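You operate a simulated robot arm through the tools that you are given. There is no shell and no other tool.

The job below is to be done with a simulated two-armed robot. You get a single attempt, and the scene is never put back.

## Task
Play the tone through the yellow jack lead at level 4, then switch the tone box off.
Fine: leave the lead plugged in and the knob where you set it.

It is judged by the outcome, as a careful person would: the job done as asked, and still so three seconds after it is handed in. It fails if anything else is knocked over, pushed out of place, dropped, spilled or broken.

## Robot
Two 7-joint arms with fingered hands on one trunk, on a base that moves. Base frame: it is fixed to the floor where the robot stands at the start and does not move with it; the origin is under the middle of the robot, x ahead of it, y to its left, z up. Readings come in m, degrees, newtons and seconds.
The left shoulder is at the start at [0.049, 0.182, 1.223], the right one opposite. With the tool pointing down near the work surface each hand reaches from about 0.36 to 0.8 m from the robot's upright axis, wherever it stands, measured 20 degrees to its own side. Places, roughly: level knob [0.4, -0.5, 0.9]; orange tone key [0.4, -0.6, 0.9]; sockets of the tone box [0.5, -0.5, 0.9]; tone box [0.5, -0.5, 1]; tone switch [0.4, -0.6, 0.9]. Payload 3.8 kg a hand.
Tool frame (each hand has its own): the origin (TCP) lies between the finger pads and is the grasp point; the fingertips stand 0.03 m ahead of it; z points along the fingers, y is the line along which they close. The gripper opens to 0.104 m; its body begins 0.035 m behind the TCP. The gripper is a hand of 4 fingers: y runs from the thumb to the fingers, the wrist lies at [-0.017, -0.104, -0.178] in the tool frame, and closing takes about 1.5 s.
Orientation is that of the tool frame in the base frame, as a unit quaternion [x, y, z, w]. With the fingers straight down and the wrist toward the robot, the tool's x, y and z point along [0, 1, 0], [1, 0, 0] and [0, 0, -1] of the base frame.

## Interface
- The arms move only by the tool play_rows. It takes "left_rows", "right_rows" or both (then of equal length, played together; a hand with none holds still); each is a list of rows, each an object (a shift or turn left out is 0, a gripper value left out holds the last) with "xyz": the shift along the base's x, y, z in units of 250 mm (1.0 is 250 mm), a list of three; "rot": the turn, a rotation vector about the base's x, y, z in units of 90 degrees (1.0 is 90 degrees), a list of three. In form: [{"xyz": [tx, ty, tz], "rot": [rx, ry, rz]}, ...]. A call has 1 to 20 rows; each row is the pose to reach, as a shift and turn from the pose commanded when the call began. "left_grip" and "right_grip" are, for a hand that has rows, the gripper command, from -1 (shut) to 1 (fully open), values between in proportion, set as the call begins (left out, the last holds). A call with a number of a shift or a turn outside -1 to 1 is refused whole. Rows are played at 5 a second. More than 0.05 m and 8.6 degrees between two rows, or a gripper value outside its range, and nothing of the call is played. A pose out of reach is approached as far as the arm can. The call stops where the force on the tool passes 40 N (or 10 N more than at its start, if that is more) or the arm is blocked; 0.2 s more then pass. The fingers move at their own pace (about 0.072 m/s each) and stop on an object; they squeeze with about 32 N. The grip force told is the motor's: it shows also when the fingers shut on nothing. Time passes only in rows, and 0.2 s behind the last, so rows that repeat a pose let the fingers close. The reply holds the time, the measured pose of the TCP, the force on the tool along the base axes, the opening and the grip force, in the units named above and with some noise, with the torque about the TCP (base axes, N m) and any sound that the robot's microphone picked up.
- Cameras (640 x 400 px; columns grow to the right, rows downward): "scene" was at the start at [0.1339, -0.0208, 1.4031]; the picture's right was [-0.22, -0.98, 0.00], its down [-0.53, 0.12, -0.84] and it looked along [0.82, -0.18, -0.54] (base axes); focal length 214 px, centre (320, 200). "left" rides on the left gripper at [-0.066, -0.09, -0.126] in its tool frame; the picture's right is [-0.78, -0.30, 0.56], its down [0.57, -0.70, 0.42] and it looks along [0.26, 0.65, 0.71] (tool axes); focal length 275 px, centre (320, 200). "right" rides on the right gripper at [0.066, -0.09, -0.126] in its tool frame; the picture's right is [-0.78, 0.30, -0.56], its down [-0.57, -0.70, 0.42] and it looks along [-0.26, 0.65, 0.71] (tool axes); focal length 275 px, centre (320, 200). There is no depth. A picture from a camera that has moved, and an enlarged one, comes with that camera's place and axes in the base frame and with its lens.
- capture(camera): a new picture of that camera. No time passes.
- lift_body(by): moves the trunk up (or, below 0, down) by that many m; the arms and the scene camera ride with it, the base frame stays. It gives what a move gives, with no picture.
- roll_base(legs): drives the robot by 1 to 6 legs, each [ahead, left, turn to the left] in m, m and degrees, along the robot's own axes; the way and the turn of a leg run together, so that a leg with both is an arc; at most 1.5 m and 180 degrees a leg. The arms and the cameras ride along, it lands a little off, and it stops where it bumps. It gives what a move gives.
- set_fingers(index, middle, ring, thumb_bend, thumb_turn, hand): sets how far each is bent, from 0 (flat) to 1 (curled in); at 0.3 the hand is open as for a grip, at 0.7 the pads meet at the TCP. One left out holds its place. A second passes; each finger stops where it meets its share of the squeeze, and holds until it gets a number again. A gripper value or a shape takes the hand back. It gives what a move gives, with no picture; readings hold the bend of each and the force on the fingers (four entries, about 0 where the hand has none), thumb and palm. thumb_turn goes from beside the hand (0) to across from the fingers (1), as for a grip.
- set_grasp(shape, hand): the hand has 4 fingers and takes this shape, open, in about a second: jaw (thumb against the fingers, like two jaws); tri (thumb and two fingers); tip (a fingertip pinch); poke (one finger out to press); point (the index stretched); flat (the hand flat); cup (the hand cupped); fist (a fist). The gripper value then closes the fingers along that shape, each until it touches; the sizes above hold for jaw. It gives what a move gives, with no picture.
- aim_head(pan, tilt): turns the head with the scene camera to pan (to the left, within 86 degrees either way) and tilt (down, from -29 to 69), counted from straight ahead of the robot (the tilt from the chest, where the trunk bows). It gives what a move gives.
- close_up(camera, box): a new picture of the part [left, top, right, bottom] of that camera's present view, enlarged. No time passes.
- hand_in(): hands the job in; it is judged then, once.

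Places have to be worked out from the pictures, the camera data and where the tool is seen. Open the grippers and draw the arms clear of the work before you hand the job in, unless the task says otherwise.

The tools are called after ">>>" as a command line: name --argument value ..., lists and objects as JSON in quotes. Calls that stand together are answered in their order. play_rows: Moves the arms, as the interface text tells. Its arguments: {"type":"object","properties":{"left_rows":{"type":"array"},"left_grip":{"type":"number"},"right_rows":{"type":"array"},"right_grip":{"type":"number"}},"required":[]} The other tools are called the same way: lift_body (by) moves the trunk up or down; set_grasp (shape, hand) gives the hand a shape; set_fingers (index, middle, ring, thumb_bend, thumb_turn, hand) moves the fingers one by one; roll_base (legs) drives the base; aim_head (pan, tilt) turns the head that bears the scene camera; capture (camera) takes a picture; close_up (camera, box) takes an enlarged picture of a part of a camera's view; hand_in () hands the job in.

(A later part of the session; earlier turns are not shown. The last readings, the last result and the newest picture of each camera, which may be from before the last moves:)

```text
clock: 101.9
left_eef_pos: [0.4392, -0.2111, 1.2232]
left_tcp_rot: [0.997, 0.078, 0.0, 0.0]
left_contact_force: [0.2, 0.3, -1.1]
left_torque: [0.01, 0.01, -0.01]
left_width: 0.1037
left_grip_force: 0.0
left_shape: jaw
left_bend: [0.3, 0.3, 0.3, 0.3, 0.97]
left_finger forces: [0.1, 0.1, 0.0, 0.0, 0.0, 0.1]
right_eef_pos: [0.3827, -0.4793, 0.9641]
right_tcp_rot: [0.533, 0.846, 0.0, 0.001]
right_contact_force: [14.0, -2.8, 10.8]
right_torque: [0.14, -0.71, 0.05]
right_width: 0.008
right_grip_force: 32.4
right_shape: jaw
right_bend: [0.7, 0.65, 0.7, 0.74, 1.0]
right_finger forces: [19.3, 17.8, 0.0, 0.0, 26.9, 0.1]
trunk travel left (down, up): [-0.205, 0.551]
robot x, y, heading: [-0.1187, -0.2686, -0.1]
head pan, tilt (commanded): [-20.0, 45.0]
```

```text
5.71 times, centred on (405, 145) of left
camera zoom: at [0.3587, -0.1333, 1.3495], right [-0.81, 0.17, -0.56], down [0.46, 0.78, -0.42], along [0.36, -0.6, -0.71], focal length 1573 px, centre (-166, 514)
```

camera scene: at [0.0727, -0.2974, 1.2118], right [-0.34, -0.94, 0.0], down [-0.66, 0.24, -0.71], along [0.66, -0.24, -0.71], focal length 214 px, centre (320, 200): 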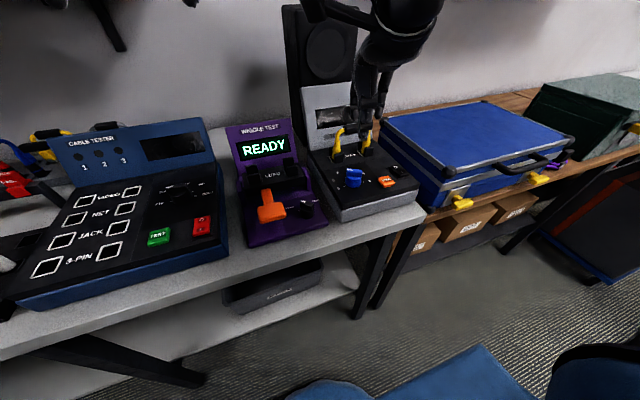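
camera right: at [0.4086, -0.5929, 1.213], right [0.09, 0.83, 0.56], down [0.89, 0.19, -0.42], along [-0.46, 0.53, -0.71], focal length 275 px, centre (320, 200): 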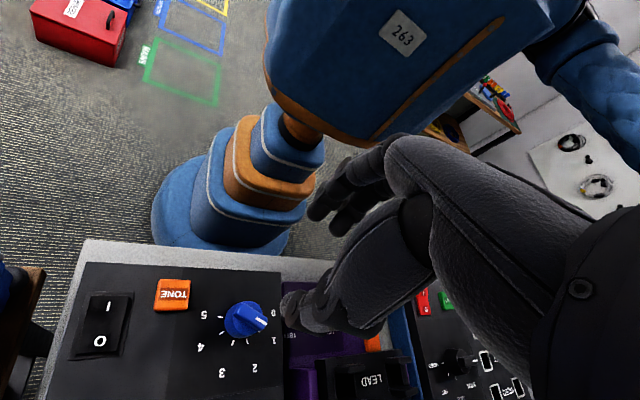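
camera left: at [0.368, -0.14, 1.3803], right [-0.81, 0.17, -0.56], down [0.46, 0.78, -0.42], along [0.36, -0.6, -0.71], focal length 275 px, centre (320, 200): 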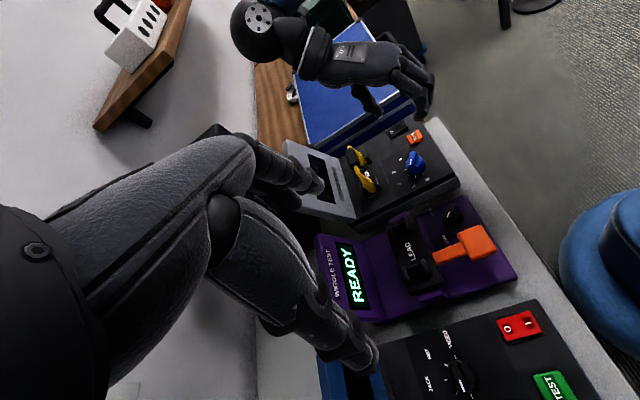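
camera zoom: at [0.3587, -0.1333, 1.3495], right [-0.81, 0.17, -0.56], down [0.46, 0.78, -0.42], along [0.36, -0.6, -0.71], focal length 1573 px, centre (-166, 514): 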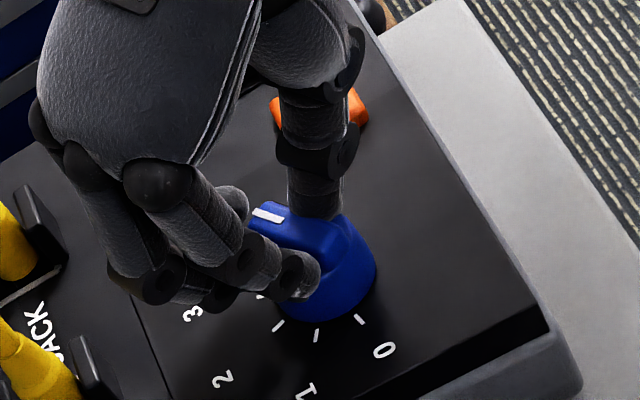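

The pointer reads about −50…−55°, a bit short of 4 (≈−63°). I turn 8° more and shift 3 mm ahead to relieve the side load before releasing.

>>> play_rows --right_rows '[{"xyz": [0.006, 0, 0.004], "rot": [0, 0, -0.05]}, {"xyz": [0.012, 0, 0.006], "rot": [0, 0, -0.09]}, {"xyz": [0.012, 0, 0.006], "rot": [0, 0, -0.09]}]'

>>> close_up --camera "scene" --box '[325, 140, 385, 200]'

>>> close_up --camera "left" --box '[380, 120, 430, 170]'

```text
clock: 102.7
left_eef_pos: [0.4396, -0.2114, 1.2225]
left_tcp_rot: [0.997, 0.079, 0.0, 0.0]
left_contact_force: [0.6, -0.3, -0.2]
left_torque: [-0.01, 0.02, 0.0]
left_width: 0.1038
left_grip_force: 0.1
left_shape: jaw
left_bend: [0.3, 0.3, 0.3, 0.3, 0.97]
left_finger forces: [0.0, 0.0, 0.1, 0.1, 0.1, 0.1]
right_eef_pos: [0.3836, -0.4793, 0.9629]
right_tcp_rot: [0.591, 0.807, 0.0, -0.001]
right_contact_force: [6.5, -3.6, 6.1]
right_torque: [0.02, -0.5, 0.05]
right_width: 0.0081
right_grip_force: 32.1
right_shape: jaw
right_bend: [0.7, 0.65, 0.7, 0.74, 1.0]
right_finger forces: [17.6, 14.7, 0.0, 0.1, 28.7, 0.0]
trunk travel left (down, up): [-0.205, 0.551]
robot x, y, heading: [-0.1153, -0.2668, -0.3]
head pan, tilt (commanded): [-20.0, 45.0]
```

```text
6.67 times, centred on (355, 170) of scene
camera zoom: at [0.0737, -0.2978, 1.2115], right [-0.34, -0.94, 0.0], down [-0.66, 0.24, -0.71], along [0.66, -0.24, -0.71], focal length 1430 px, centre (87, 400)
```

zoom: 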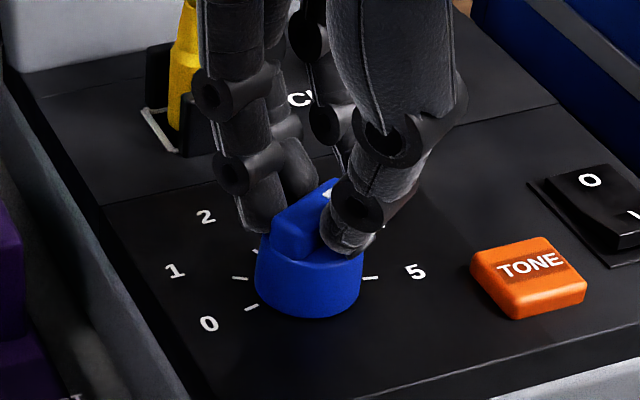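

```text
8.00 times, centred on (405, 145) of left
camera zoom: at [0.3582, -0.134, 1.3496], right [-0.81, 0.17, -0.56], down [0.46, 0.78, -0.42], along [0.36, -0.6, -0.71], focal length 2202 px, centre (-360, 640)
```

zoom: 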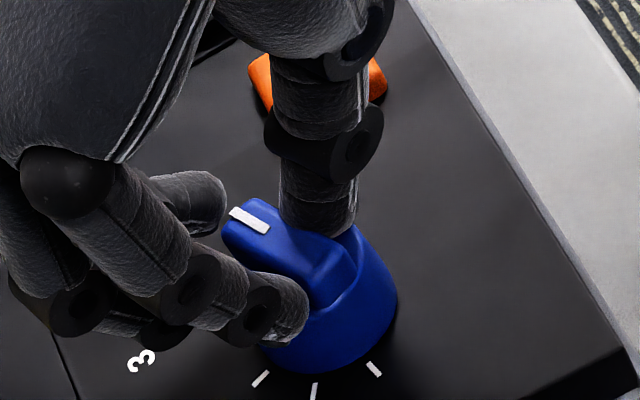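

The pointer now reads about −59…−60°, close to 4. I release gently in small opening steps so as not to disturb it.

>>> play_rows --right_rows '[{"xyz": [0, 0, 0]}, {"xyz": [0, 0, 0]}]' --right_grip -0.75

>>> play_rows --right_rows '[{"xyz": [0, 0, 0]}, {"xyz": [0, 0, 0]}]' --right_grip -0.6

>>> play_rows --right_rows '[{"xyz": [0, 0, 0]}, {"xyz": [0, 0, 0]}, {"xyz": [0, 0, 0]}]' --right_grip -0.2

>>> close_up --camera "scene" --box '[325, 140, 385, 200]'

>>> close_up --camera "left" --box '[380, 120, 430, 170]'

```text
clock: 103.3
left_eef_pos: [0.4391, -0.2123, 1.2245]
left_tcp_rot: [0.997, 0.079, 0.0, -0.001]
left_contact_force: [-0.5, -0.5, -0.5]
left_torque: [-0.01, 0.01, -0.01]
left_width: 0.1034
left_grip_force: 0.1
left_shape: jaw
left_bend: [0.3, 0.3, 0.3, 0.3, 0.97]
left_finger forces: [0.0, 0.0, 0.0, 0.0, 0.0, 0.0]
right_eef_pos: [0.3829, -0.4795, 0.9631]
right_tcp_rot: [0.59, 0.808, -0.001, -0.002]
right_contact_force: [-0.7, -1.1, -0.4]
right_torque: [-0.03, 0.02, -0.01]
right_width: 0.0132
right_grip_force: 0.1
right_shape: jaw
right_bend: [0.72, 0.62, 0.62, 0.72, 1.0]
right_finger forces: [0.0, 0.3, 0.0, 0.1, 1.7, 0.0]
trunk travel left (down, up): [-0.205, 0.551]
robot x, y, heading: [-0.1158, -0.2686, -0.2]
head pan, tilt (commanded): [-20.0, 45.0]
```

```text
clock: 103.9
left_eef_pos: [0.4384, -0.2119, 1.2244]
left_tcp_rot: [0.997, 0.079, 0.0, 0.0]
left_contact_force: [-0.5, 0.1, 0.5]
left_torque: [-0.02, 0.05, 0.02]
left_width: 0.1036
left_grip_force: 0.0
left_shape: jaw
left_bend: [0.3, 0.3, 0.3, 0.3, 0.97]
left_finger forces: [0.0, 0.1, 0.0, 0.0, 0.0, 0.1]
right_eef_pos: [0.3837, -0.479, 0.9641]
right_tcp_rot: [0.59, 0.807, 0.0, 0.001]
right_contact_force: [-0.5, 0.2, -0.9]
right_torque: [0.05, 0.01, -0.03]
right_width: 0.0205
right_grip_force: 0.0
right_shape: jaw
right_bend: [0.73, 0.59, 0.57, 0.74, 1.0]
right_finger forces: [0.1, 0.0, 0.0, 0.0, 0.6, 0.0]
trunk travel left (down, up): [-0.205, 0.551]
robot x, y, heading: [-0.1168, -0.27, -0.4]
head pan, tilt (commanded): [-20.0, 45.0]
```

```text
clock: 104.7
left_eef_pos: [0.4387, -0.2128, 1.2234]
left_tcp_rot: [0.997, 0.078, 0.001, 0.0]
left_contact_force: [-0.4, 0.8, 0.8]
left_torque: [0.03, 0.01, -0.01]
left_width: 0.1037
left_grip_force: 0.0
left_shape: jaw
left_bend: [0.3, 0.3, 0.3, 0.3, 0.97]
left_finger forces: [0.0, 0.0, 0.0, 0.1, 0.0, 0.0]
right_eef_pos: [0.3842, -0.4798, 0.9634]
right_tcp_rot: [0.589, 0.808, 0.0, 0.0]
right_contact_force: [0.1, -0.6, 0.4]
right_torque: [-0.03, 0.02, 0.03]
right_width: 0.0409
right_grip_force: 0.1
right_shape: jaw
right_bend: [0.74, 0.49, 0.46, 0.72, 1.0]
right_finger forces: [0.1, 0.0, 0.0, 0.1, 0.1, 0.1]
trunk travel left (down, up): [-0.205, 0.551]
robot x, y, heading: [-0.1147, -0.2687, 0.4]
head pan, tilt (commanded): [-20.0, 45.0]
```

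```text
6.67 times, centred on (355, 170) of scene
camera zoom: at [0.0734, -0.2974, 1.2116], right [-0.34, -0.94, 0.0], down [-0.66, 0.24, -0.71], along [0.66, -0.24, -0.71], focal length 1430 px, centre (87, 400)
```

zoom: 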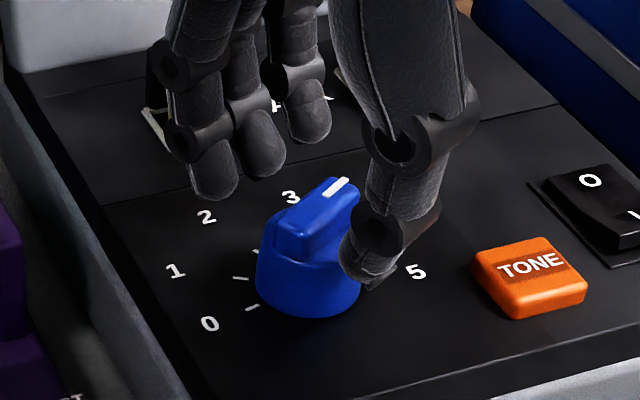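

```text
8.00 times, centred on (405, 145) of left
camera zoom: at [0.3578, -0.1336, 1.3498], right [-0.81, 0.17, -0.56], down [0.46, 0.78, -0.42], along [0.36, -0.6, -0.71], focal length 2202 px, centre (-360, 640)
```

zoom: 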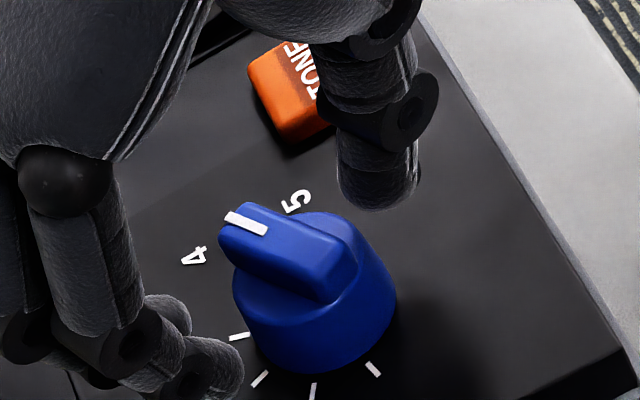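

Pointer stays at about −60°, i.e. at 4. I rise straight up and take an unobstructed look.

>>> play_rows --right_rows '[{"xyz": [0, 0, 0.06]}, {"xyz": [0, 0, 0.14]}, {"xyz": [0, 0, 0.24]}, {"xyz": [0, 0, 0.34]}, {"xyz": [0, 0, 0.44]}]'

>>> close_up --camera "scene" --box '[325, 145, 385, 195]'

>>> close_up --camera "left" --box '[385, 120, 435, 180]'

>>> close_up --camera "right" --box '[190, 220, 290, 330]'

```text
clock: 105.9
left_eef_pos: [0.4384, -0.2109, 1.2246]
left_tcp_rot: [0.997, 0.078, 0.0, 0.0]
left_contact_force: [-0.6, -0.5, 0.8]
left_torque: [0.02, 0.02, -0.01]
left_width: 0.1038
left_grip_force: 0.0
left_shape: jaw
left_bend: [0.3, 0.3, 0.3, 0.3, 0.97]
left_finger forces: [0.0, 0.0, 0.0, 0.0, 0.0, 0.0]
right_eef_pos: [0.3841, -0.4784, 1.0755]
right_tcp_rot: [0.59, 0.808, 0.0, 0.0]
right_contact_force: [-0.2, -0.9, -0.6]
right_torque: [-0.02, -0.03, 0.0]
right_width: 0.0411
right_grip_force: 0.0
right_shape: jaw
right_bend: [0.74, 0.49, 0.46, 0.72, 1.0]
right_finger forces: [0.1, 0.0, 0.0, 0.0, 0.0, 0.1]
trunk travel left (down, up): [-0.205, 0.551]
robot x, y, heading: [-0.1212, -0.2657, -0.1]
head pan, tilt (commanded): [-20.0, 45.0]
```

```text
8.00 times, centred on (355, 170) of scene
camera zoom: at [0.0731, -0.2973, 1.2116], right [-0.34, -0.94, 0.0], down [-0.66, 0.24, -0.71], along [0.66, -0.24, -0.71], focal length 1716 px, centre (40, 440)
```

zoom: 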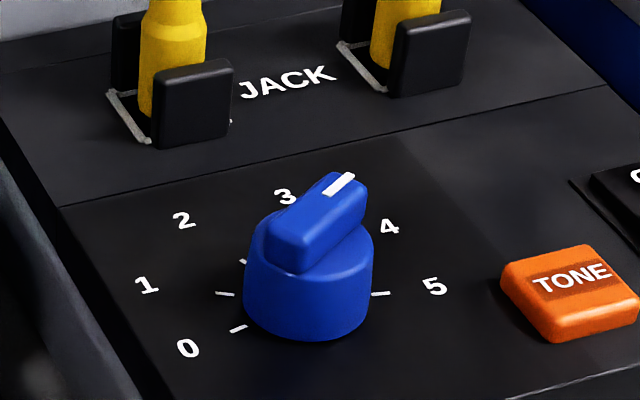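

```text
6.67 times, centred on (410, 150) of left
camera zoom: at [0.3575, -0.1334, 1.3499], right [-0.81, 0.17, -0.56], down [0.46, 0.78, -0.42], along [0.36, -0.6, -0.71], focal length 1835 px, centre (-280, 533)
```

zoom: 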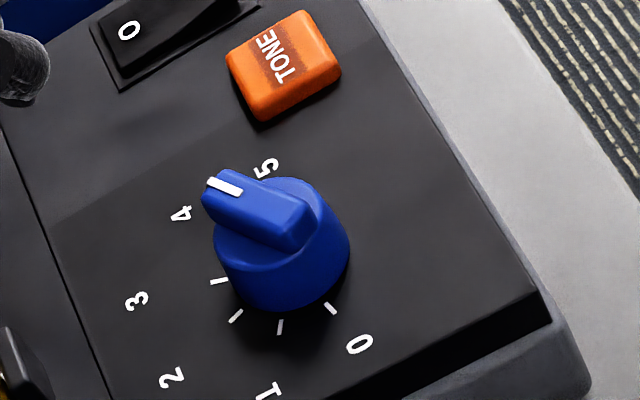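

```text
3.64 times, centred on (240, 275) of right
camera zoom: at [0.2783, -0.4441, 1.2016], right [0.52, -0.65, 0.56], down [-0.49, -0.76, -0.42], along [0.7, -0.05, -0.71], focal length 1001 px, centre (611, -73)
```

zoom: 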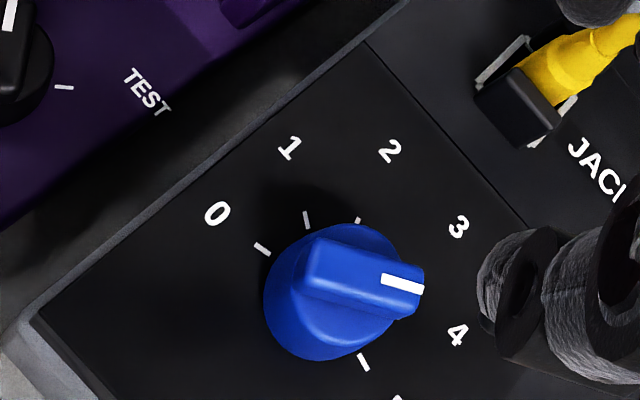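

All three views put the pointer at about −59°, which matches 4 (0 measured ~101°, so 4 ≈ −60°). Now for the switch I give the right hand the poke shape and look where the fingertip is.

>>> set_grasp --hand "right" --shape "poke"

>>> close_up --camera "scene" --box '[300, 60, 420, 200]'

>>> close_up --camera "left" --box '[330, 60, 450, 190]'

>>> capture --camera "right"

```text
clock: 106.8
left_eef_pos: [0.4389, -0.2123, 1.2235]
left_tcp_rot: [0.997, 0.078, -0.001, 0.0]
left_contact_force: [1.0, -0.5, 0.1]
left_torque: [0.01, 0.0, 0.01]
left_width: 0.1038
left_grip_force: 0.1
left_shape: jaw
left_bend: [0.3, 0.3, 0.3, 0.3, 0.97]
left_finger forces: [0.0, 0.1, 0.0, 0.0, 0.0, 0.0]
right_eef_pos: [0.3853, -0.4794, 1.0763]
right_tcp_rot: [0.59, 0.807, 0.0, 0.001]
right_contact_force: [-0.2, -0.5, 0.1]
right_torque: [-0.01, -0.01, 0.04]
right_width: 0.0
right_grip_force: 0.0
right_shape: poke
right_bend: [0.7, 0.7, 0.99, 1.0, 1.0]
right_finger forces: [0.0, 0.1, 0.0, 0.1, 0.1, 0.0]
trunk travel left (down, up): [-0.205, 0.551]
robot x, y, heading: [-0.1152, -0.2667, -0.1]
head pan, tilt (commanded): [-20.0, 45.0]
```

```text
2.86 times, centred on (360, 130) of scene
camera zoom: at [0.0733, -0.2974, 1.2116], right [-0.34, -0.94, 0.0], down [-0.66, 0.24, -0.71], along [0.66, -0.24, -0.71], focal length 613 px, centre (206, 400)
```

zoom: 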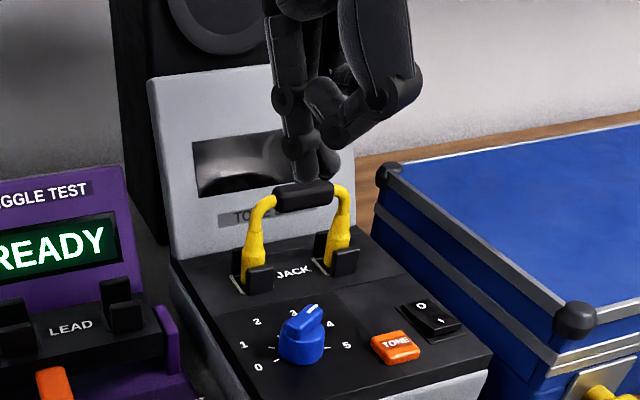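

```text
3.08 times, centred on (390, 125) of left
camera zoom: at [0.3578, -0.1336, 1.3498], right [-0.81, 0.17, -0.56], down [0.46, 0.78, -0.42], along [0.36, -0.6, -0.71], focal length 847 px, centre (105, 431)
```

zoom: 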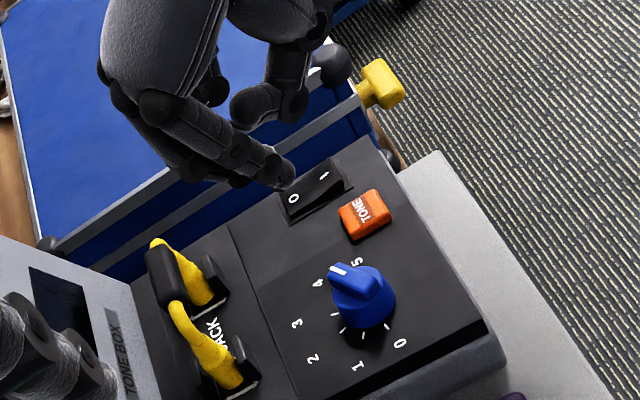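

```text
taken
camera right: at [0.2787, -0.4441, 1.2009], right [0.52, -0.65, 0.56], down [-0.49, -0.76, -0.42], along [0.7, -0.06, -0.71], focal length 275 px, centre (320, 200)
```

right: 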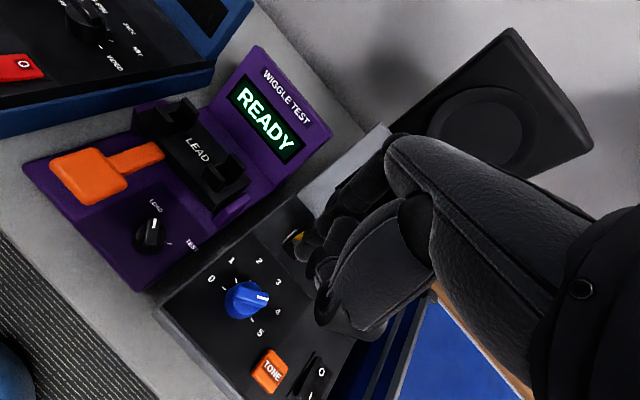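

The poke tip sits about 31 mm below the TCP at nearly the TCP's x,y, but index and middle both seem out. I curl the middle finger so only the index presses, and look again.

>>> set_fingers --hand "right" --index 0.7 --middle 1.0 --ring 1.0

>>> close_up --camera "scene" --box '[310, 60, 400, 150]'

>>> close_up --camera "left" --box '[340, 60, 430, 150]'

>>> close_up --camera "right" --box '[230, 180, 430, 380]'

```text
clock: 107.8
left_eef_pos: [0.4385, -0.2109, 1.2243]
left_tcp_rot: [0.997, 0.079, 0.0, 0.0]
left_contact_force: [-0.2, -0.2, -0.1]
left_torque: [-0.01, -0.02, -0.03]
left_width: 0.1039
left_grip_force: 0.1
left_shape: jaw
left_bend: [0.3, 0.3, 0.3, 0.3, 0.97]
left_finger forces: [0.0, 0.1, 0.0, 0.0, 0.1, 0.1]
right_eef_pos: [0.3835, -0.478, 1.0747]
right_tcp_rot: [0.589, 0.808, 0.001, 0.0]
right_contact_force: [0.0, 1.3, 0.0]
right_torque: [0.0, -0.01, -0.01]
right_width: 0.0304
right_grip_force: 0.1
right_shape: fingers
right_bend: [0.7, 1.0, 1.0, 1.0, 1.0]
right_finger forces: [0.0, 0.1, 0.0, 0.0, 0.1, 0.0]
trunk travel left (down, up): [-0.205, 0.551]
robot x, y, heading: [-0.1184, -0.2683, -0.1]
head pan, tilt (commanded): [-20.0, 45.0]
```

```text
4.44 times, centred on (355, 105) of scene
camera zoom: at [0.0733, -0.2974, 1.2116], right [-0.34, -0.94, 0.0], down [-0.66, 0.24, -0.71], along [0.66, -0.24, -0.71], focal length 953 px, centre (164, 622)
```

zoom: 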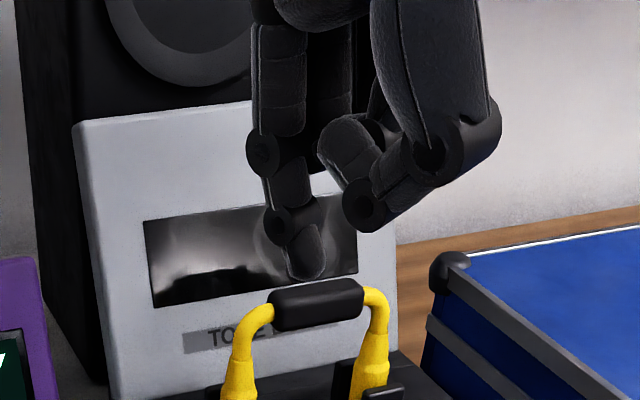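

```text
4.44 times, centred on (385, 105) of left
camera zoom: at [0.3578, -0.1336, 1.3498], right [-0.81, 0.17, -0.56], down [0.46, 0.78, -0.42], along [0.36, -0.6, -0.71], focal length 1224 px, centre (31, 622)
```

zoom: 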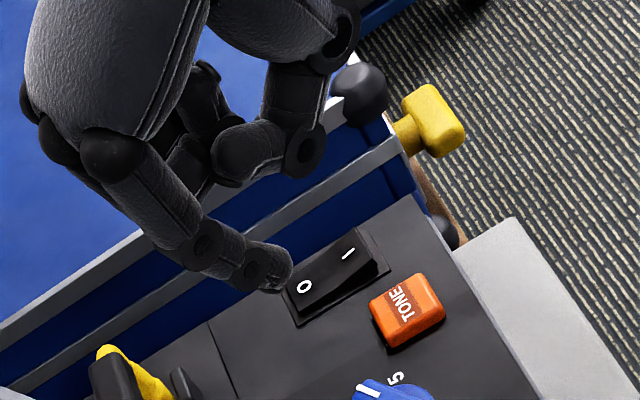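

```text
2.00 times, centred on (330, 280) of right
camera zoom: at [0.2787, -0.4441, 1.2011], right [0.52, -0.65, 0.56], down [-0.49, -0.76, -0.42], along [0.7, -0.06, -0.71], focal length 551 px, centre (300, 40)
```

zoom: 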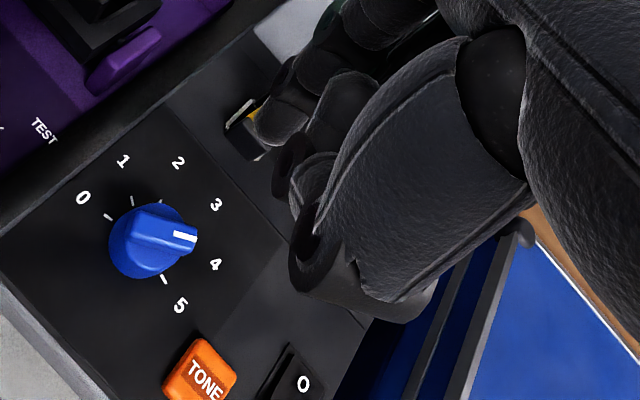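

Now only the index protrudes: its tip is about 30 mm below the TCP and ~5 mm left/ahead. I move it over the switch's raised I end (≈[0.362, −0.596]) at a safe height with the hand squared up.

>>> play_rows --right_rows '[{"xyz": [-0.02, -0.1, 0.03], "rot": [0, 0, -0.04]}, {"xyz": [-0.04, -0.2, 0.03], "rot": [0, 0, -0.08]}, {"xyz": [-0.06, -0.3, 0.03], "rot": [0, 0, -0.12]}, {"xyz": [-0.08, -0.4, 0.03], "rot": [0, 0, -0.16]}, {"xyz": [-0.105, -0.494, 0], "rot": [0, 0, -0.197]}, {"xyz": [-0.105, -0.494, -0.1], "rot": [0, 0, -0.197]}, {"xyz": [-0.105, -0.494, -0.2], "rot": [0, 0, -0.197]}, {"xyz": [-0.105, -0.494, -0.28], "rot": [0, 0, -0.197]}]'

>>> close_up --camera "scene" --box '[340, 100, 440, 200]'

>>> close_up --camera "left" --box '[360, 60, 450, 160]'

>>> close_up --camera "right" --box '[180, 180, 420, 400]'

```text
clock: 109.6
left_eef_pos: [0.4378, -0.211, 1.2239]
left_tcp_rot: [0.997, 0.079, 0.0, -0.001]
left_contact_force: [1.1, 0.0, 0.2]
left_torque: [0.0, 0.01, 0.01]
left_width: 0.1039
left_grip_force: 0.0
left_shape: jaw
left_bend: [0.3, 0.3, 0.3, 0.3, 0.97]
left_finger forces: [0.0, 0.0, 0.0, 0.0, 0.0, 0.1]
right_eef_pos: [0.3579, -0.6019, 1.005]
right_tcp_rot: [0.708, 0.706, -0.001, 0.0]
right_contact_force: [0.2, -0.5, -0.3]
right_torque: [0.01, -0.04, 0.0]
right_width: 0.0306
right_grip_force: 0.2
right_shape: fingers
right_bend: [0.7, 1.0, 1.0, 1.0, 1.0]
right_finger forces: [0.0, 0.0, 0.0, 0.0, 0.1, 0.0]
trunk travel left (down, up): [-0.205, 0.551]
robot x, y, heading: [-0.1199, -0.269, -0.2]
head pan, tilt (commanded): [-20.0, 45.0]
```

```text
4.00 times, centred on (390, 150) of scene
camera zoom: at [0.0735, -0.2976, 1.2115], right [-0.34, -0.94, 0.0], down [-0.66, 0.24, -0.71], along [0.66, -0.24, -0.71], focal length 858 px, centre (40, 400)
```

zoom: 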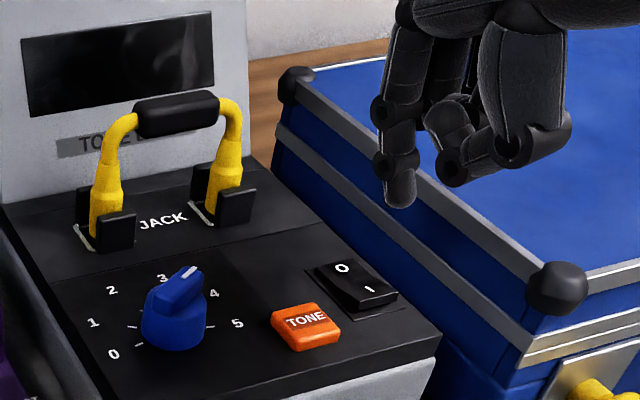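

```text
4.00 times, centred on (405, 110) of left
camera zoom: at [0.358, -0.1337, 1.3497], right [-0.81, 0.17, -0.56], down [0.46, 0.78, -0.42], along [0.36, -0.6, -0.71], focal length 1101 px, centre (-20, 560)
```

zoom: 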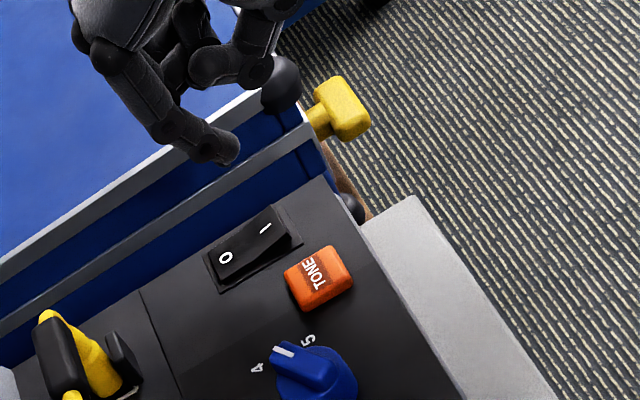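

```text
1.82 times, centred on (300, 290) of right
camera zoom: at [0.2681, -0.5374, 1.1306], right [0.3, -0.78, 0.56], down [-0.7, -0.57, -0.43], along [0.65, -0.27, -0.71], focal length 500 px, centre (356, 36)
```

zoom: 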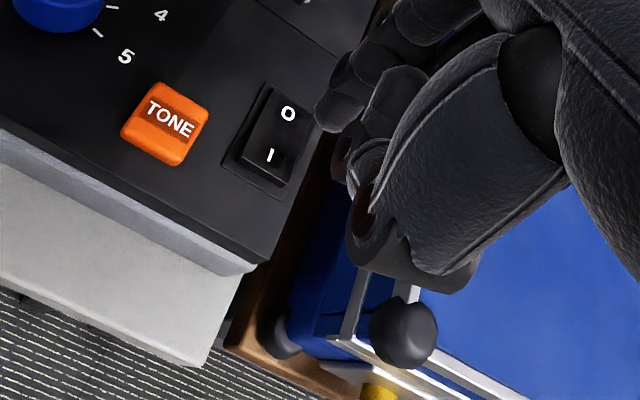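

The fingertip is at [0.363, −0.596, 0.9765]; the switch's raised I end is around x 0.352–0.365, top ≈0.926. I shift 5 mm back and lower to just above it, then press in small steps.

>>> play_rows --right_rows '[{"xyz": [-0.02, 0, -0.06]}, {"xyz": [-0.02, 0, -0.12]}, {"xyz": [-0.02, 0, -0.16]}, {"xyz": [-0.02, 0, -0.18]}]'

>>> play_rows --right_rows '[{"xyz": [0, 0, -0.01]}, {"xyz": [0, 0, -0.02]}, {"xyz": [0, 0, -0.03]}, {"xyz": [0, 0, -0.04]}]'

>>> close_up --camera "scene" --box '[340, 100, 440, 200]'

>>> close_up --camera "left" --box '[360, 60, 450, 160]'

```text
clock: 110.6
left_eef_pos: [0.4381, -0.2126, 1.2234]
left_tcp_rot: [0.997, 0.078, 0.0, 0.0]
left_contact_force: [0.0, -0.3, -0.3]
left_torque: [0.0, -0.01, 0.0]
left_width: 0.1038
left_grip_force: 0.0
left_shape: jaw
left_bend: [0.3, 0.3, 0.3, 0.3, 0.97]
left_finger forces: [0.1, 0.1, 0.0, 0.0, 0.1, 0.1]
right_eef_pos: [0.3534, -0.6023, 0.9594]
right_tcp_rot: [0.707, 0.707, 0.001, 0.0]
right_contact_force: [-1.0, 0.3, -0.6]
right_torque: [0.01, 0.0, 0.0]
right_width: 0.0306
right_grip_force: 0.0
right_shape: fingers
right_bend: [0.7, 1.0, 1.0, 1.0, 1.0]
right_finger forces: [0.0, 0.0, 0.1, 0.0, 0.0, 0.1]
trunk travel left (down, up): [-0.205, 0.551]
robot x, y, heading: [-0.118, -0.2676, 0.1]
head pan, tilt (commanded): [-20.0, 45.0]
```

```text
clock: 111.6
left_eef_pos: [0.4383, -0.2121, 1.223]
left_tcp_rot: [0.997, 0.079, 0.0, -0.001]
left_contact_force: [0.0, 0.0, 0.8]
left_torque: [-0.01, 0.02, -0.01]
left_width: 0.1037
left_grip_force: 0.0
left_shape: jaw
left_bend: [0.3, 0.3, 0.3, 0.3, 0.97]
left_finger forces: [0.0, 0.1, 0.0, 0.0, 0.0, 0.0]
right_eef_pos: [0.3526, -0.6027, 0.9496]
right_tcp_rot: [0.707, 0.707, 0.0, 0.0]
right_contact_force: [0.3, -0.9, 0.4]
right_torque: [-0.02, 0.01, -0.02]
right_width: 0.0305
right_grip_force: 0.1
right_shape: fingers
right_bend: [0.7, 1.0, 1.0, 1.0, 1.0]
right_finger forces: [0.0, 0.0, 0.1, 0.0, 0.0, 0.1]
trunk travel left (down, up): [-0.205, 0.551]
robot x, y, heading: [-0.1175, -0.2663, -0.0]
head pan, tilt (commanded): [-20.0, 45.0]
```

```text
4.00 times, centred on (390, 150) of scene
camera zoom: at [0.0734, -0.2975, 1.2115], right [-0.34, -0.94, 0.0], down [-0.66, 0.24, -0.71], along [0.66, -0.24, -0.71], focal length 858 px, centre (40, 400)
```

zoom: 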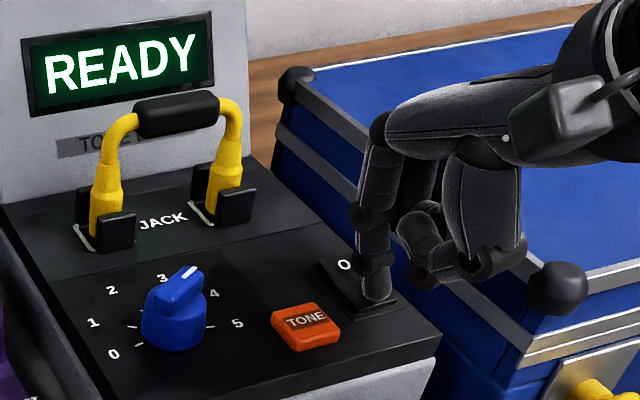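

```text
4.00 times, centred on (405, 110) of left
camera zoom: at [0.3579, -0.1337, 1.3498], right [-0.81, 0.17, -0.56], down [0.46, 0.78, -0.42], along [0.36, -0.6, -0.71], focal length 1101 px, centre (-20, 560)
```

zoom: 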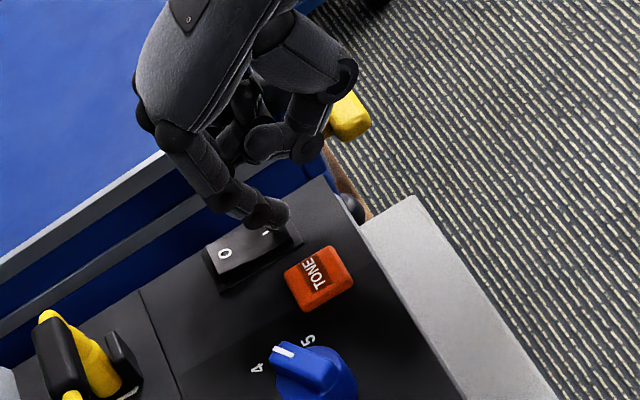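

The display now shows READY: the box is on. I lift the finger off and take very close views of the knob to double-check that the pointer really is on 4 before playing.

>>> play_rows --right_rows '[{"xyz": [0, 0, 0.06]}, {"xyz": [0, 0, 0.14]}, {"xyz": [0, 0, 0.2]}]'

>>> close_up --camera "scene" --box '[338, 155, 378, 195]'

>>> close_up --camera "left" --box '[390, 125, 430, 170]'

>>> close_up --camera "scene" --box '[330, 90, 440, 200]'

```text
clock: 112.4
left_eef_pos: [0.438, -0.2125, 1.2238]
left_tcp_rot: [0.997, 0.078, 0.0, 0.001]
left_contact_force: [0.0, -0.3, -0.6]
left_torque: [-0.02, 0.02, 0.01]
left_width: 0.1035
left_grip_force: 0.2
left_shape: jaw
left_bend: [0.3, 0.3, 0.3, 0.3, 0.97]
left_finger forces: [0.0, 0.0, 0.0, 0.0, 0.0, 0.0]
right_eef_pos: [0.3524, -0.602, 0.9999]
right_tcp_rot: [0.707, 0.707, 0.0, 0.0]
right_contact_force: [0.2, -0.1, 0.4]
right_torque: [-0.04, 0.05, 0.03]
right_width: 0.0308
right_grip_force: 0.1
right_shape: fingers
right_bend: [0.7, 1.0, 1.0, 1.0, 1.0]
right_finger forces: [0.0, 0.0, 0.0, 0.0, 0.0, 0.1]
trunk travel left (down, up): [-0.205, 0.551]
robot x, y, heading: [-0.119, -0.2682, -0.1]
head pan, tilt (commanded): [-20.0, 45.0]
```

```text
10.00 times, centred on (358, 175) of scene
camera zoom: at [0.0732, -0.2974, 1.2116], right [-0.34, -0.94, 0.0], down [-0.66, 0.24, -0.71], along [0.66, -0.24, -0.71], focal length 2145 px, centre (-60, 450)
```

zoom: 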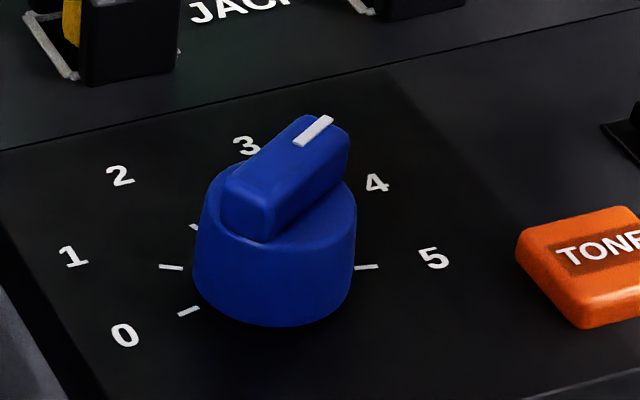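

```text
8.89 times, centred on (410, 148) of left
camera zoom: at [0.3576, -0.1335, 1.3499], right [-0.81, 0.17, -0.56], down [0.46, 0.78, -0.42], along [0.36, -0.6, -0.71], focal length 2447 px, centre (-480, 667)
```

zoom: 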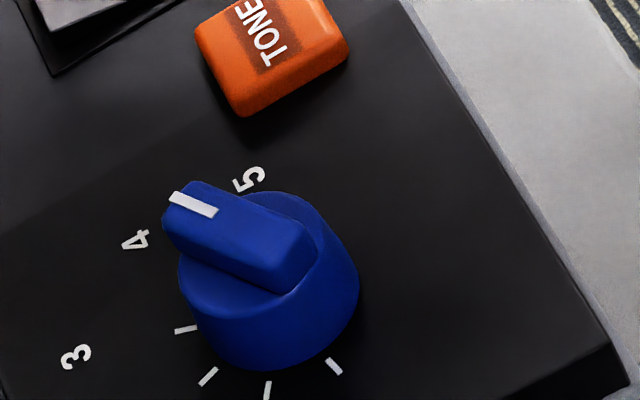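

```text
3.64 times, centred on (385, 145) of scene
camera zoom: at [0.0732, -0.2974, 1.2116], right [-0.34, -0.94, 0.0], down [-0.66, 0.24, -0.71], along [0.66, -0.24, -0.71], focal length 780 px, centre (84, 400)
```

zoom: 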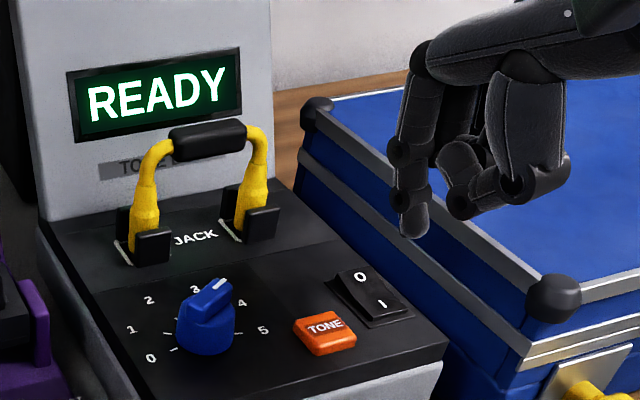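

The pointer is at −60° while tick 4 works out to about −61.6° — it's on 4. The display reads READY. I move the fingertip over the TONE key (≈[0.352, −0.549]) and hover just above.

>>> play_rows --right_rows '[{"xyz": [-0.01, 0.08, 0]}, {"xyz": [-0.02, 0.16, 0]}, {"xyz": [-0.024, 0.188, 0]}, {"xyz": [-0.024, 0.188, -0.07]}, {"xyz": [-0.024, 0.188, -0.13]}, {"xyz": [-0.024, 0.188, -0.13]}]'

>>> close_up --camera "scene" --box '[340, 110, 430, 200]'

>>> close_up --camera "left" --box '[370, 70, 450, 160]'

```text
clock: 113.8
left_eef_pos: [0.4396, -0.2125, 1.2246]
left_tcp_rot: [0.997, 0.078, -0.001, -0.001]
left_contact_force: [0.0, -0.2, -0.4]
left_torque: [-0.01, -0.03, 0.01]
left_width: 0.1037
left_grip_force: 0.1
left_shape: jaw
left_bend: [0.3, 0.3, 0.3, 0.3, 0.97]
left_finger forces: [0.0, 0.0, 0.0, 0.1, 0.1, 0.0]
right_eef_pos: [0.3478, -0.5559, 0.9663]
right_tcp_rot: [0.707, 0.707, 0.0, 0.0]
right_contact_force: [0.1, -0.4, -0.3]
right_torque: [-0.01, -0.04, 0.02]
right_width: 0.0304
right_grip_force: 0.1
right_shape: fingers
right_bend: [0.7, 1.0, 1.0, 1.0, 1.0]
right_finger forces: [0.0, 0.0, 0.0, 0.0, 0.1, 0.0]
trunk travel left (down, up): [-0.205, 0.551]
robot x, y, heading: [-0.1201, -0.2628, 0.1]
head pan, tilt (commanded): [-20.0, 45.0]
```

```text
4.44 times, centred on (385, 155) of scene
camera zoom: at [0.0733, -0.2974, 1.2116], right [-0.34, -0.94, 0.0], down [-0.66, 0.24, -0.71], along [0.66, -0.24, -0.71], focal length 953 px, centre (31, 400)
```

zoom: 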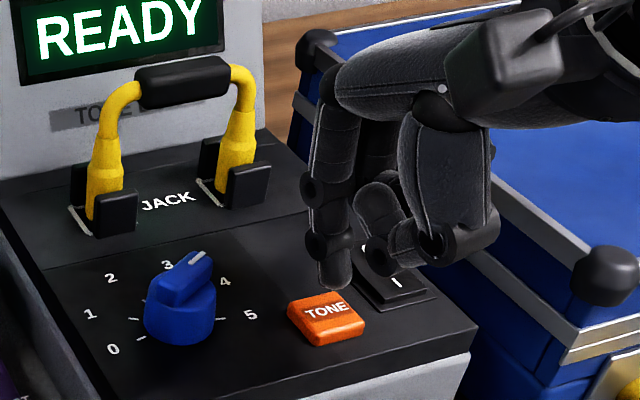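

```text
4.44 times, centred on (410, 115) of left
camera zoom: at [0.3577, -0.1336, 1.3498], right [-0.81, 0.17, -0.56], down [0.46, 0.78, -0.42], along [0.36, -0.6, -0.71], focal length 1224 px, centre (-80, 578)
```

zoom: 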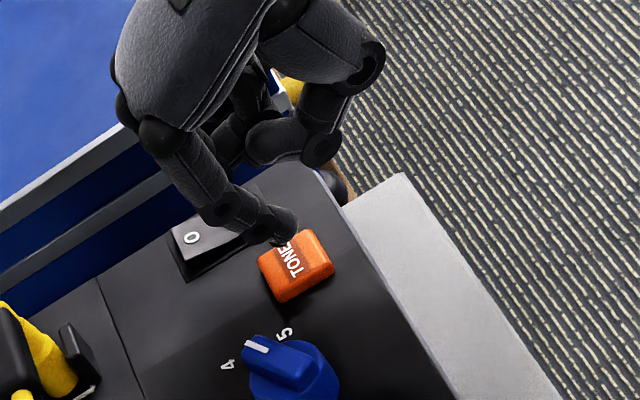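

The tip is centred over the TONE key about 15 mm above it. I lower it in small steps to press.

>>> play_rows --right_rows '[{"xyz": [0, 0, -0.015]}, {"xyz": [0, 0, -0.03]}, {"xyz": [0, 0, -0.045]}, {"xyz": [0, 0, -0.06]}]'

>>> close_up --camera "scene" --box '[330, 100, 430, 200]'

```text
clock: 114.8
left_eef_pos: [0.4382, -0.2114, 1.2234]
left_tcp_rot: [0.997, 0.078, 0.0, 0.001]
left_contact_force: [0.4, -0.4, -0.2]
left_torque: [0.0, -0.03, -0.04]
left_width: 0.1033
left_grip_force: 0.2
left_shape: jaw
left_bend: [0.3, 0.3, 0.3, 0.3, 0.97]
left_finger forces: [0.0, 0.1, 0.0, 0.1, 0.0, 0.0]
right_eef_pos: [0.3471, -0.5559, 0.9522]
right_tcp_rot: [0.707, 0.707, 0.0, 0.0]
right_contact_force: [0.4, 0.2, -0.6]
right_torque: [-0.01, -0.01, -0.02]
right_width: 0.0304
right_grip_force: 0.0
right_shape: fingers
right_bend: [0.7, 1.0, 1.0, 1.0, 1.0]
right_finger forces: [0.1, 0.1, 0.0, 0.0, 0.0, 0.0]
trunk travel left (down, up): [-0.205, 0.551]
robot x, y, heading: [-0.1163, -0.2692, -0.1]
head pan, tilt (commanded): [-20.0, 45.0]
```

```text
4.00 times, centred on (380, 150) of scene
camera zoom: at [0.0734, -0.2975, 1.2116], right [-0.34, -0.94, 0.0], down [-0.66, 0.24, -0.71], along [0.66, -0.24, -0.71], focal length 858 px, centre (80, 400)
```

zoom: 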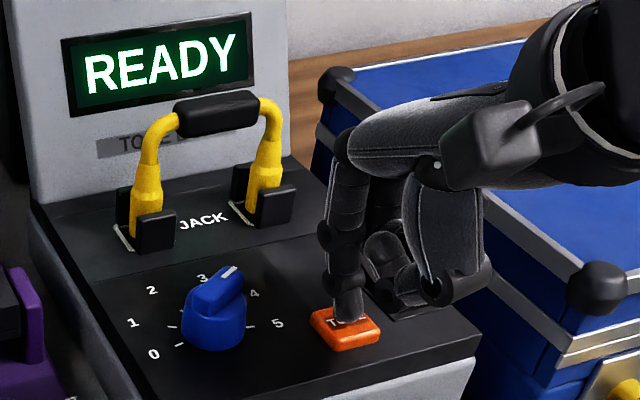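

Just about touching, no force yet. I press on in 2 mm steps.

>>> play_rows --right_rows '[{"xyz": [0, 0, -0.008]}, {"xyz": [0, 0, -0.016]}, {"xyz": [0, 0, -0.024]}, {"xyz": [0, 0, -0.032]}]'

>>> close_up --camera "scene" --box '[330, 100, 430, 200]'

```text
clock: 115.8
left_eef_pos: [0.4377, -0.2119, 1.2249]
left_tcp_rot: [0.997, 0.078, 0.0, 0.001]
left_contact_force: [0.0, -0.5, -0.9]
left_torque: [0.01, 0.02, -0.01]
left_width: 0.1037
left_grip_force: 0.1
left_shape: jaw
left_bend: [0.3, 0.3, 0.3, 0.3, 0.97]
left_finger forces: [0.0, 0.0, 0.0, 0.0, 0.0, 0.1]
right_eef_pos: [0.3473, -0.5551, 0.9454]
right_tcp_rot: [0.707, 0.707, 0.002, 0.002]
right_contact_force: [1.7, -2.8, 10.8]
right_torque: [0.06, -0.18, -0.08]
right_width: 0.0298
right_grip_force: 5.2
right_shape: fingers
right_bend: [0.7, 1.0, 1.0, 1.0, 1.0]
right_finger forces: [10.5, 0.1, 0.0, 0.0, 0.0, 0.0]
trunk travel left (down, up): [-0.205, 0.551]
robot x, y, heading: [-0.1191, -0.267, 0.0]
head pan, tilt (commanded): [-20.0, 45.0]
heard: click
```

```text
4.00 times, centred on (380, 150) of scene
camera zoom: at [0.0728, -0.2974, 1.2118], right [-0.34, -0.94, 0.0], down [-0.66, 0.24, -0.71], along [0.66, -0.24, -0.71], focal length 858 px, centre (80, 400)
```

zoom: 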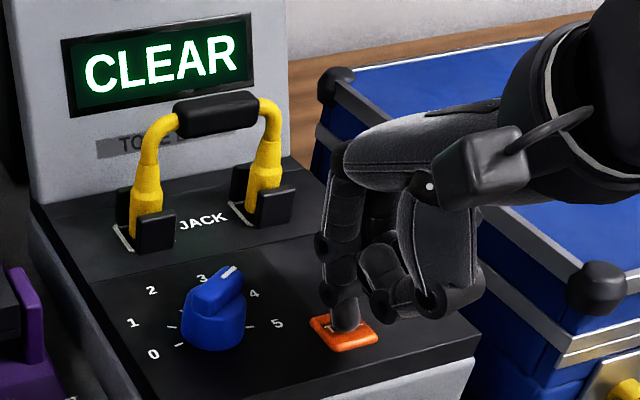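

A click and the display says CLEAR — the tone is going through. I hold briefly to hear it.

>>> play_rows --right_rows '[{"xyz": [0, 0, 0]}, {"xyz": [0, 0, 0]}, {"xyz": [0, 0, 0]}, {"xyz": [0, 0, 0]}, {"xyz": [0, 0, 0]}]'

>>> close_up --camera "scene" --box '[330, 100, 430, 200]'

```text
clock: 117.0
left_eef_pos: [0.4388, -0.2118, 1.2256]
left_tcp_rot: [0.997, 0.078, 0.0, 0.0]
left_contact_force: [-0.5, -0.1, -0.2]
left_torque: [-0.03, 0.01, 0.0]
left_width: 0.1037
left_grip_force: 0.1
left_shape: jaw
left_bend: [0.3, 0.3, 0.3, 0.3, 0.97]
left_finger forces: [0.0, 0.0, 0.0, 0.0, 0.0, 0.1]
right_eef_pos: [0.3466, -0.5556, 0.9443]
right_tcp_rot: [0.707, 0.707, 0.0, 0.001]
right_contact_force: [5.0, -3.4, 15.4]
right_torque: [0.09, -0.26, -0.08]
right_width: 0.0306
right_grip_force: 7.5
right_shape: fingers
right_bend: [0.7, 1.0, 1.0, 1.0, 1.0]
right_finger forces: [15.5, 0.0, 0.0, 0.0, 0.0, 0.0]
trunk travel left (down, up): [-0.205, 0.551]
robot x, y, heading: [-0.1195, -0.2682, 0.2]
head pan, tilt (commanded): [-20.0, 45.0]
```

```text
4.00 times, centred on (380, 150) of scene
camera zoom: at [0.0727, -0.2972, 1.2117], right [-0.34, -0.94, 0.0], down [-0.66, 0.24, -0.71], along [0.66, -0.24, -0.71], focal length 858 px, centre (80, 400)
```

zoom: 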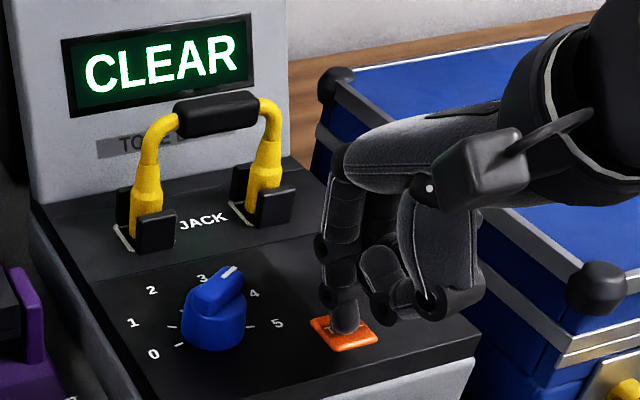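

The display stays CLEAR. I now release the key and see what is shown and heard.

>>> play_rows --right_rows '[{"xyz": [0, 0, 0.03]}, {"xyz": [0, 0, 0.08]}, {"xyz": [0, 0, 0.14]}, {"xyz": [0, 0, 0.22]}]'

>>> close_up --camera "scene" --box '[330, 100, 430, 200]'

>>> close_up --camera "left" --box '[360, 70, 450, 170]'

```text
clock: 118.0
left_eef_pos: [0.4376, -0.2113, 1.224]
left_tcp_rot: [0.997, 0.078, 0.001, 0.0]
left_contact_force: [0.3, -0.1, 0.6]
left_torque: [0.0, 0.02, -0.02]
left_width: 0.1039
left_grip_force: 0.2
left_shape: jaw
left_bend: [0.3, 0.3, 0.3, 0.3, 0.97]
left_finger forces: [0.0, 0.0, 0.1, 0.1, 0.0, 0.0]
right_eef_pos: [0.3473, -0.556, 0.9979]
right_tcp_rot: [0.707, 0.707, 0.0, 0.0]
right_contact_force: [-0.8, -0.1, 0.9]
right_torque: [-0.02, -0.03, 0.02]
right_width: 0.031
right_grip_force: 0.0
right_shape: fingers
right_bend: [0.7, 1.0, 1.0, 1.0, 1.0]
right_finger forces: [0.1, 0.0, 0.0, 0.0, 0.1, 0.0]
trunk travel left (down, up): [-0.205, 0.551]
robot x, y, heading: [-0.1174, -0.2699, 0.1]
head pan, tilt (commanded): [-20.0, 45.0]
```

```text
4.00 times, centred on (380, 150) of scene
camera zoom: at [0.073, -0.2973, 1.2116], right [-0.34, -0.94, 0.0], down [-0.66, 0.24, -0.71], along [0.66, -0.24, -0.71], focal length 858 px, centre (80, 400)
```

zoom: 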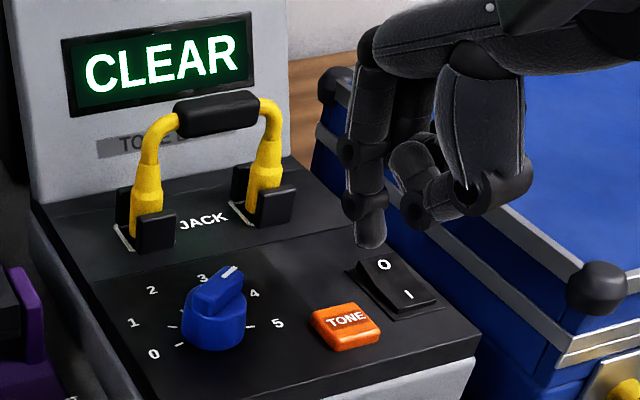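

```text
4.00 times, centred on (405, 120) of left
camera zoom: at [0.3574, -0.1334, 1.35], right [-0.81, 0.17, -0.56], down [0.46, 0.78, -0.42], along [0.36, -0.6, -0.71], focal length 1101 px, centre (-20, 520)
```

zoom: 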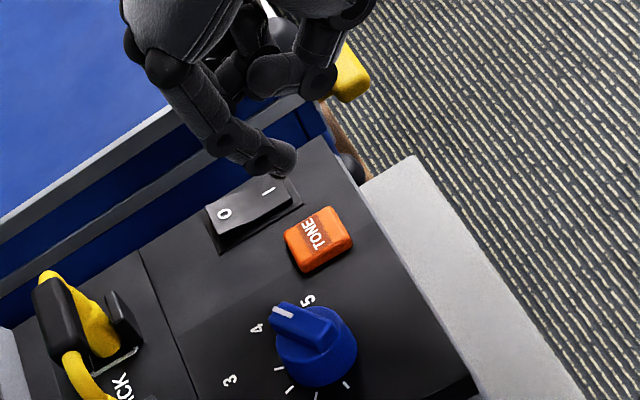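

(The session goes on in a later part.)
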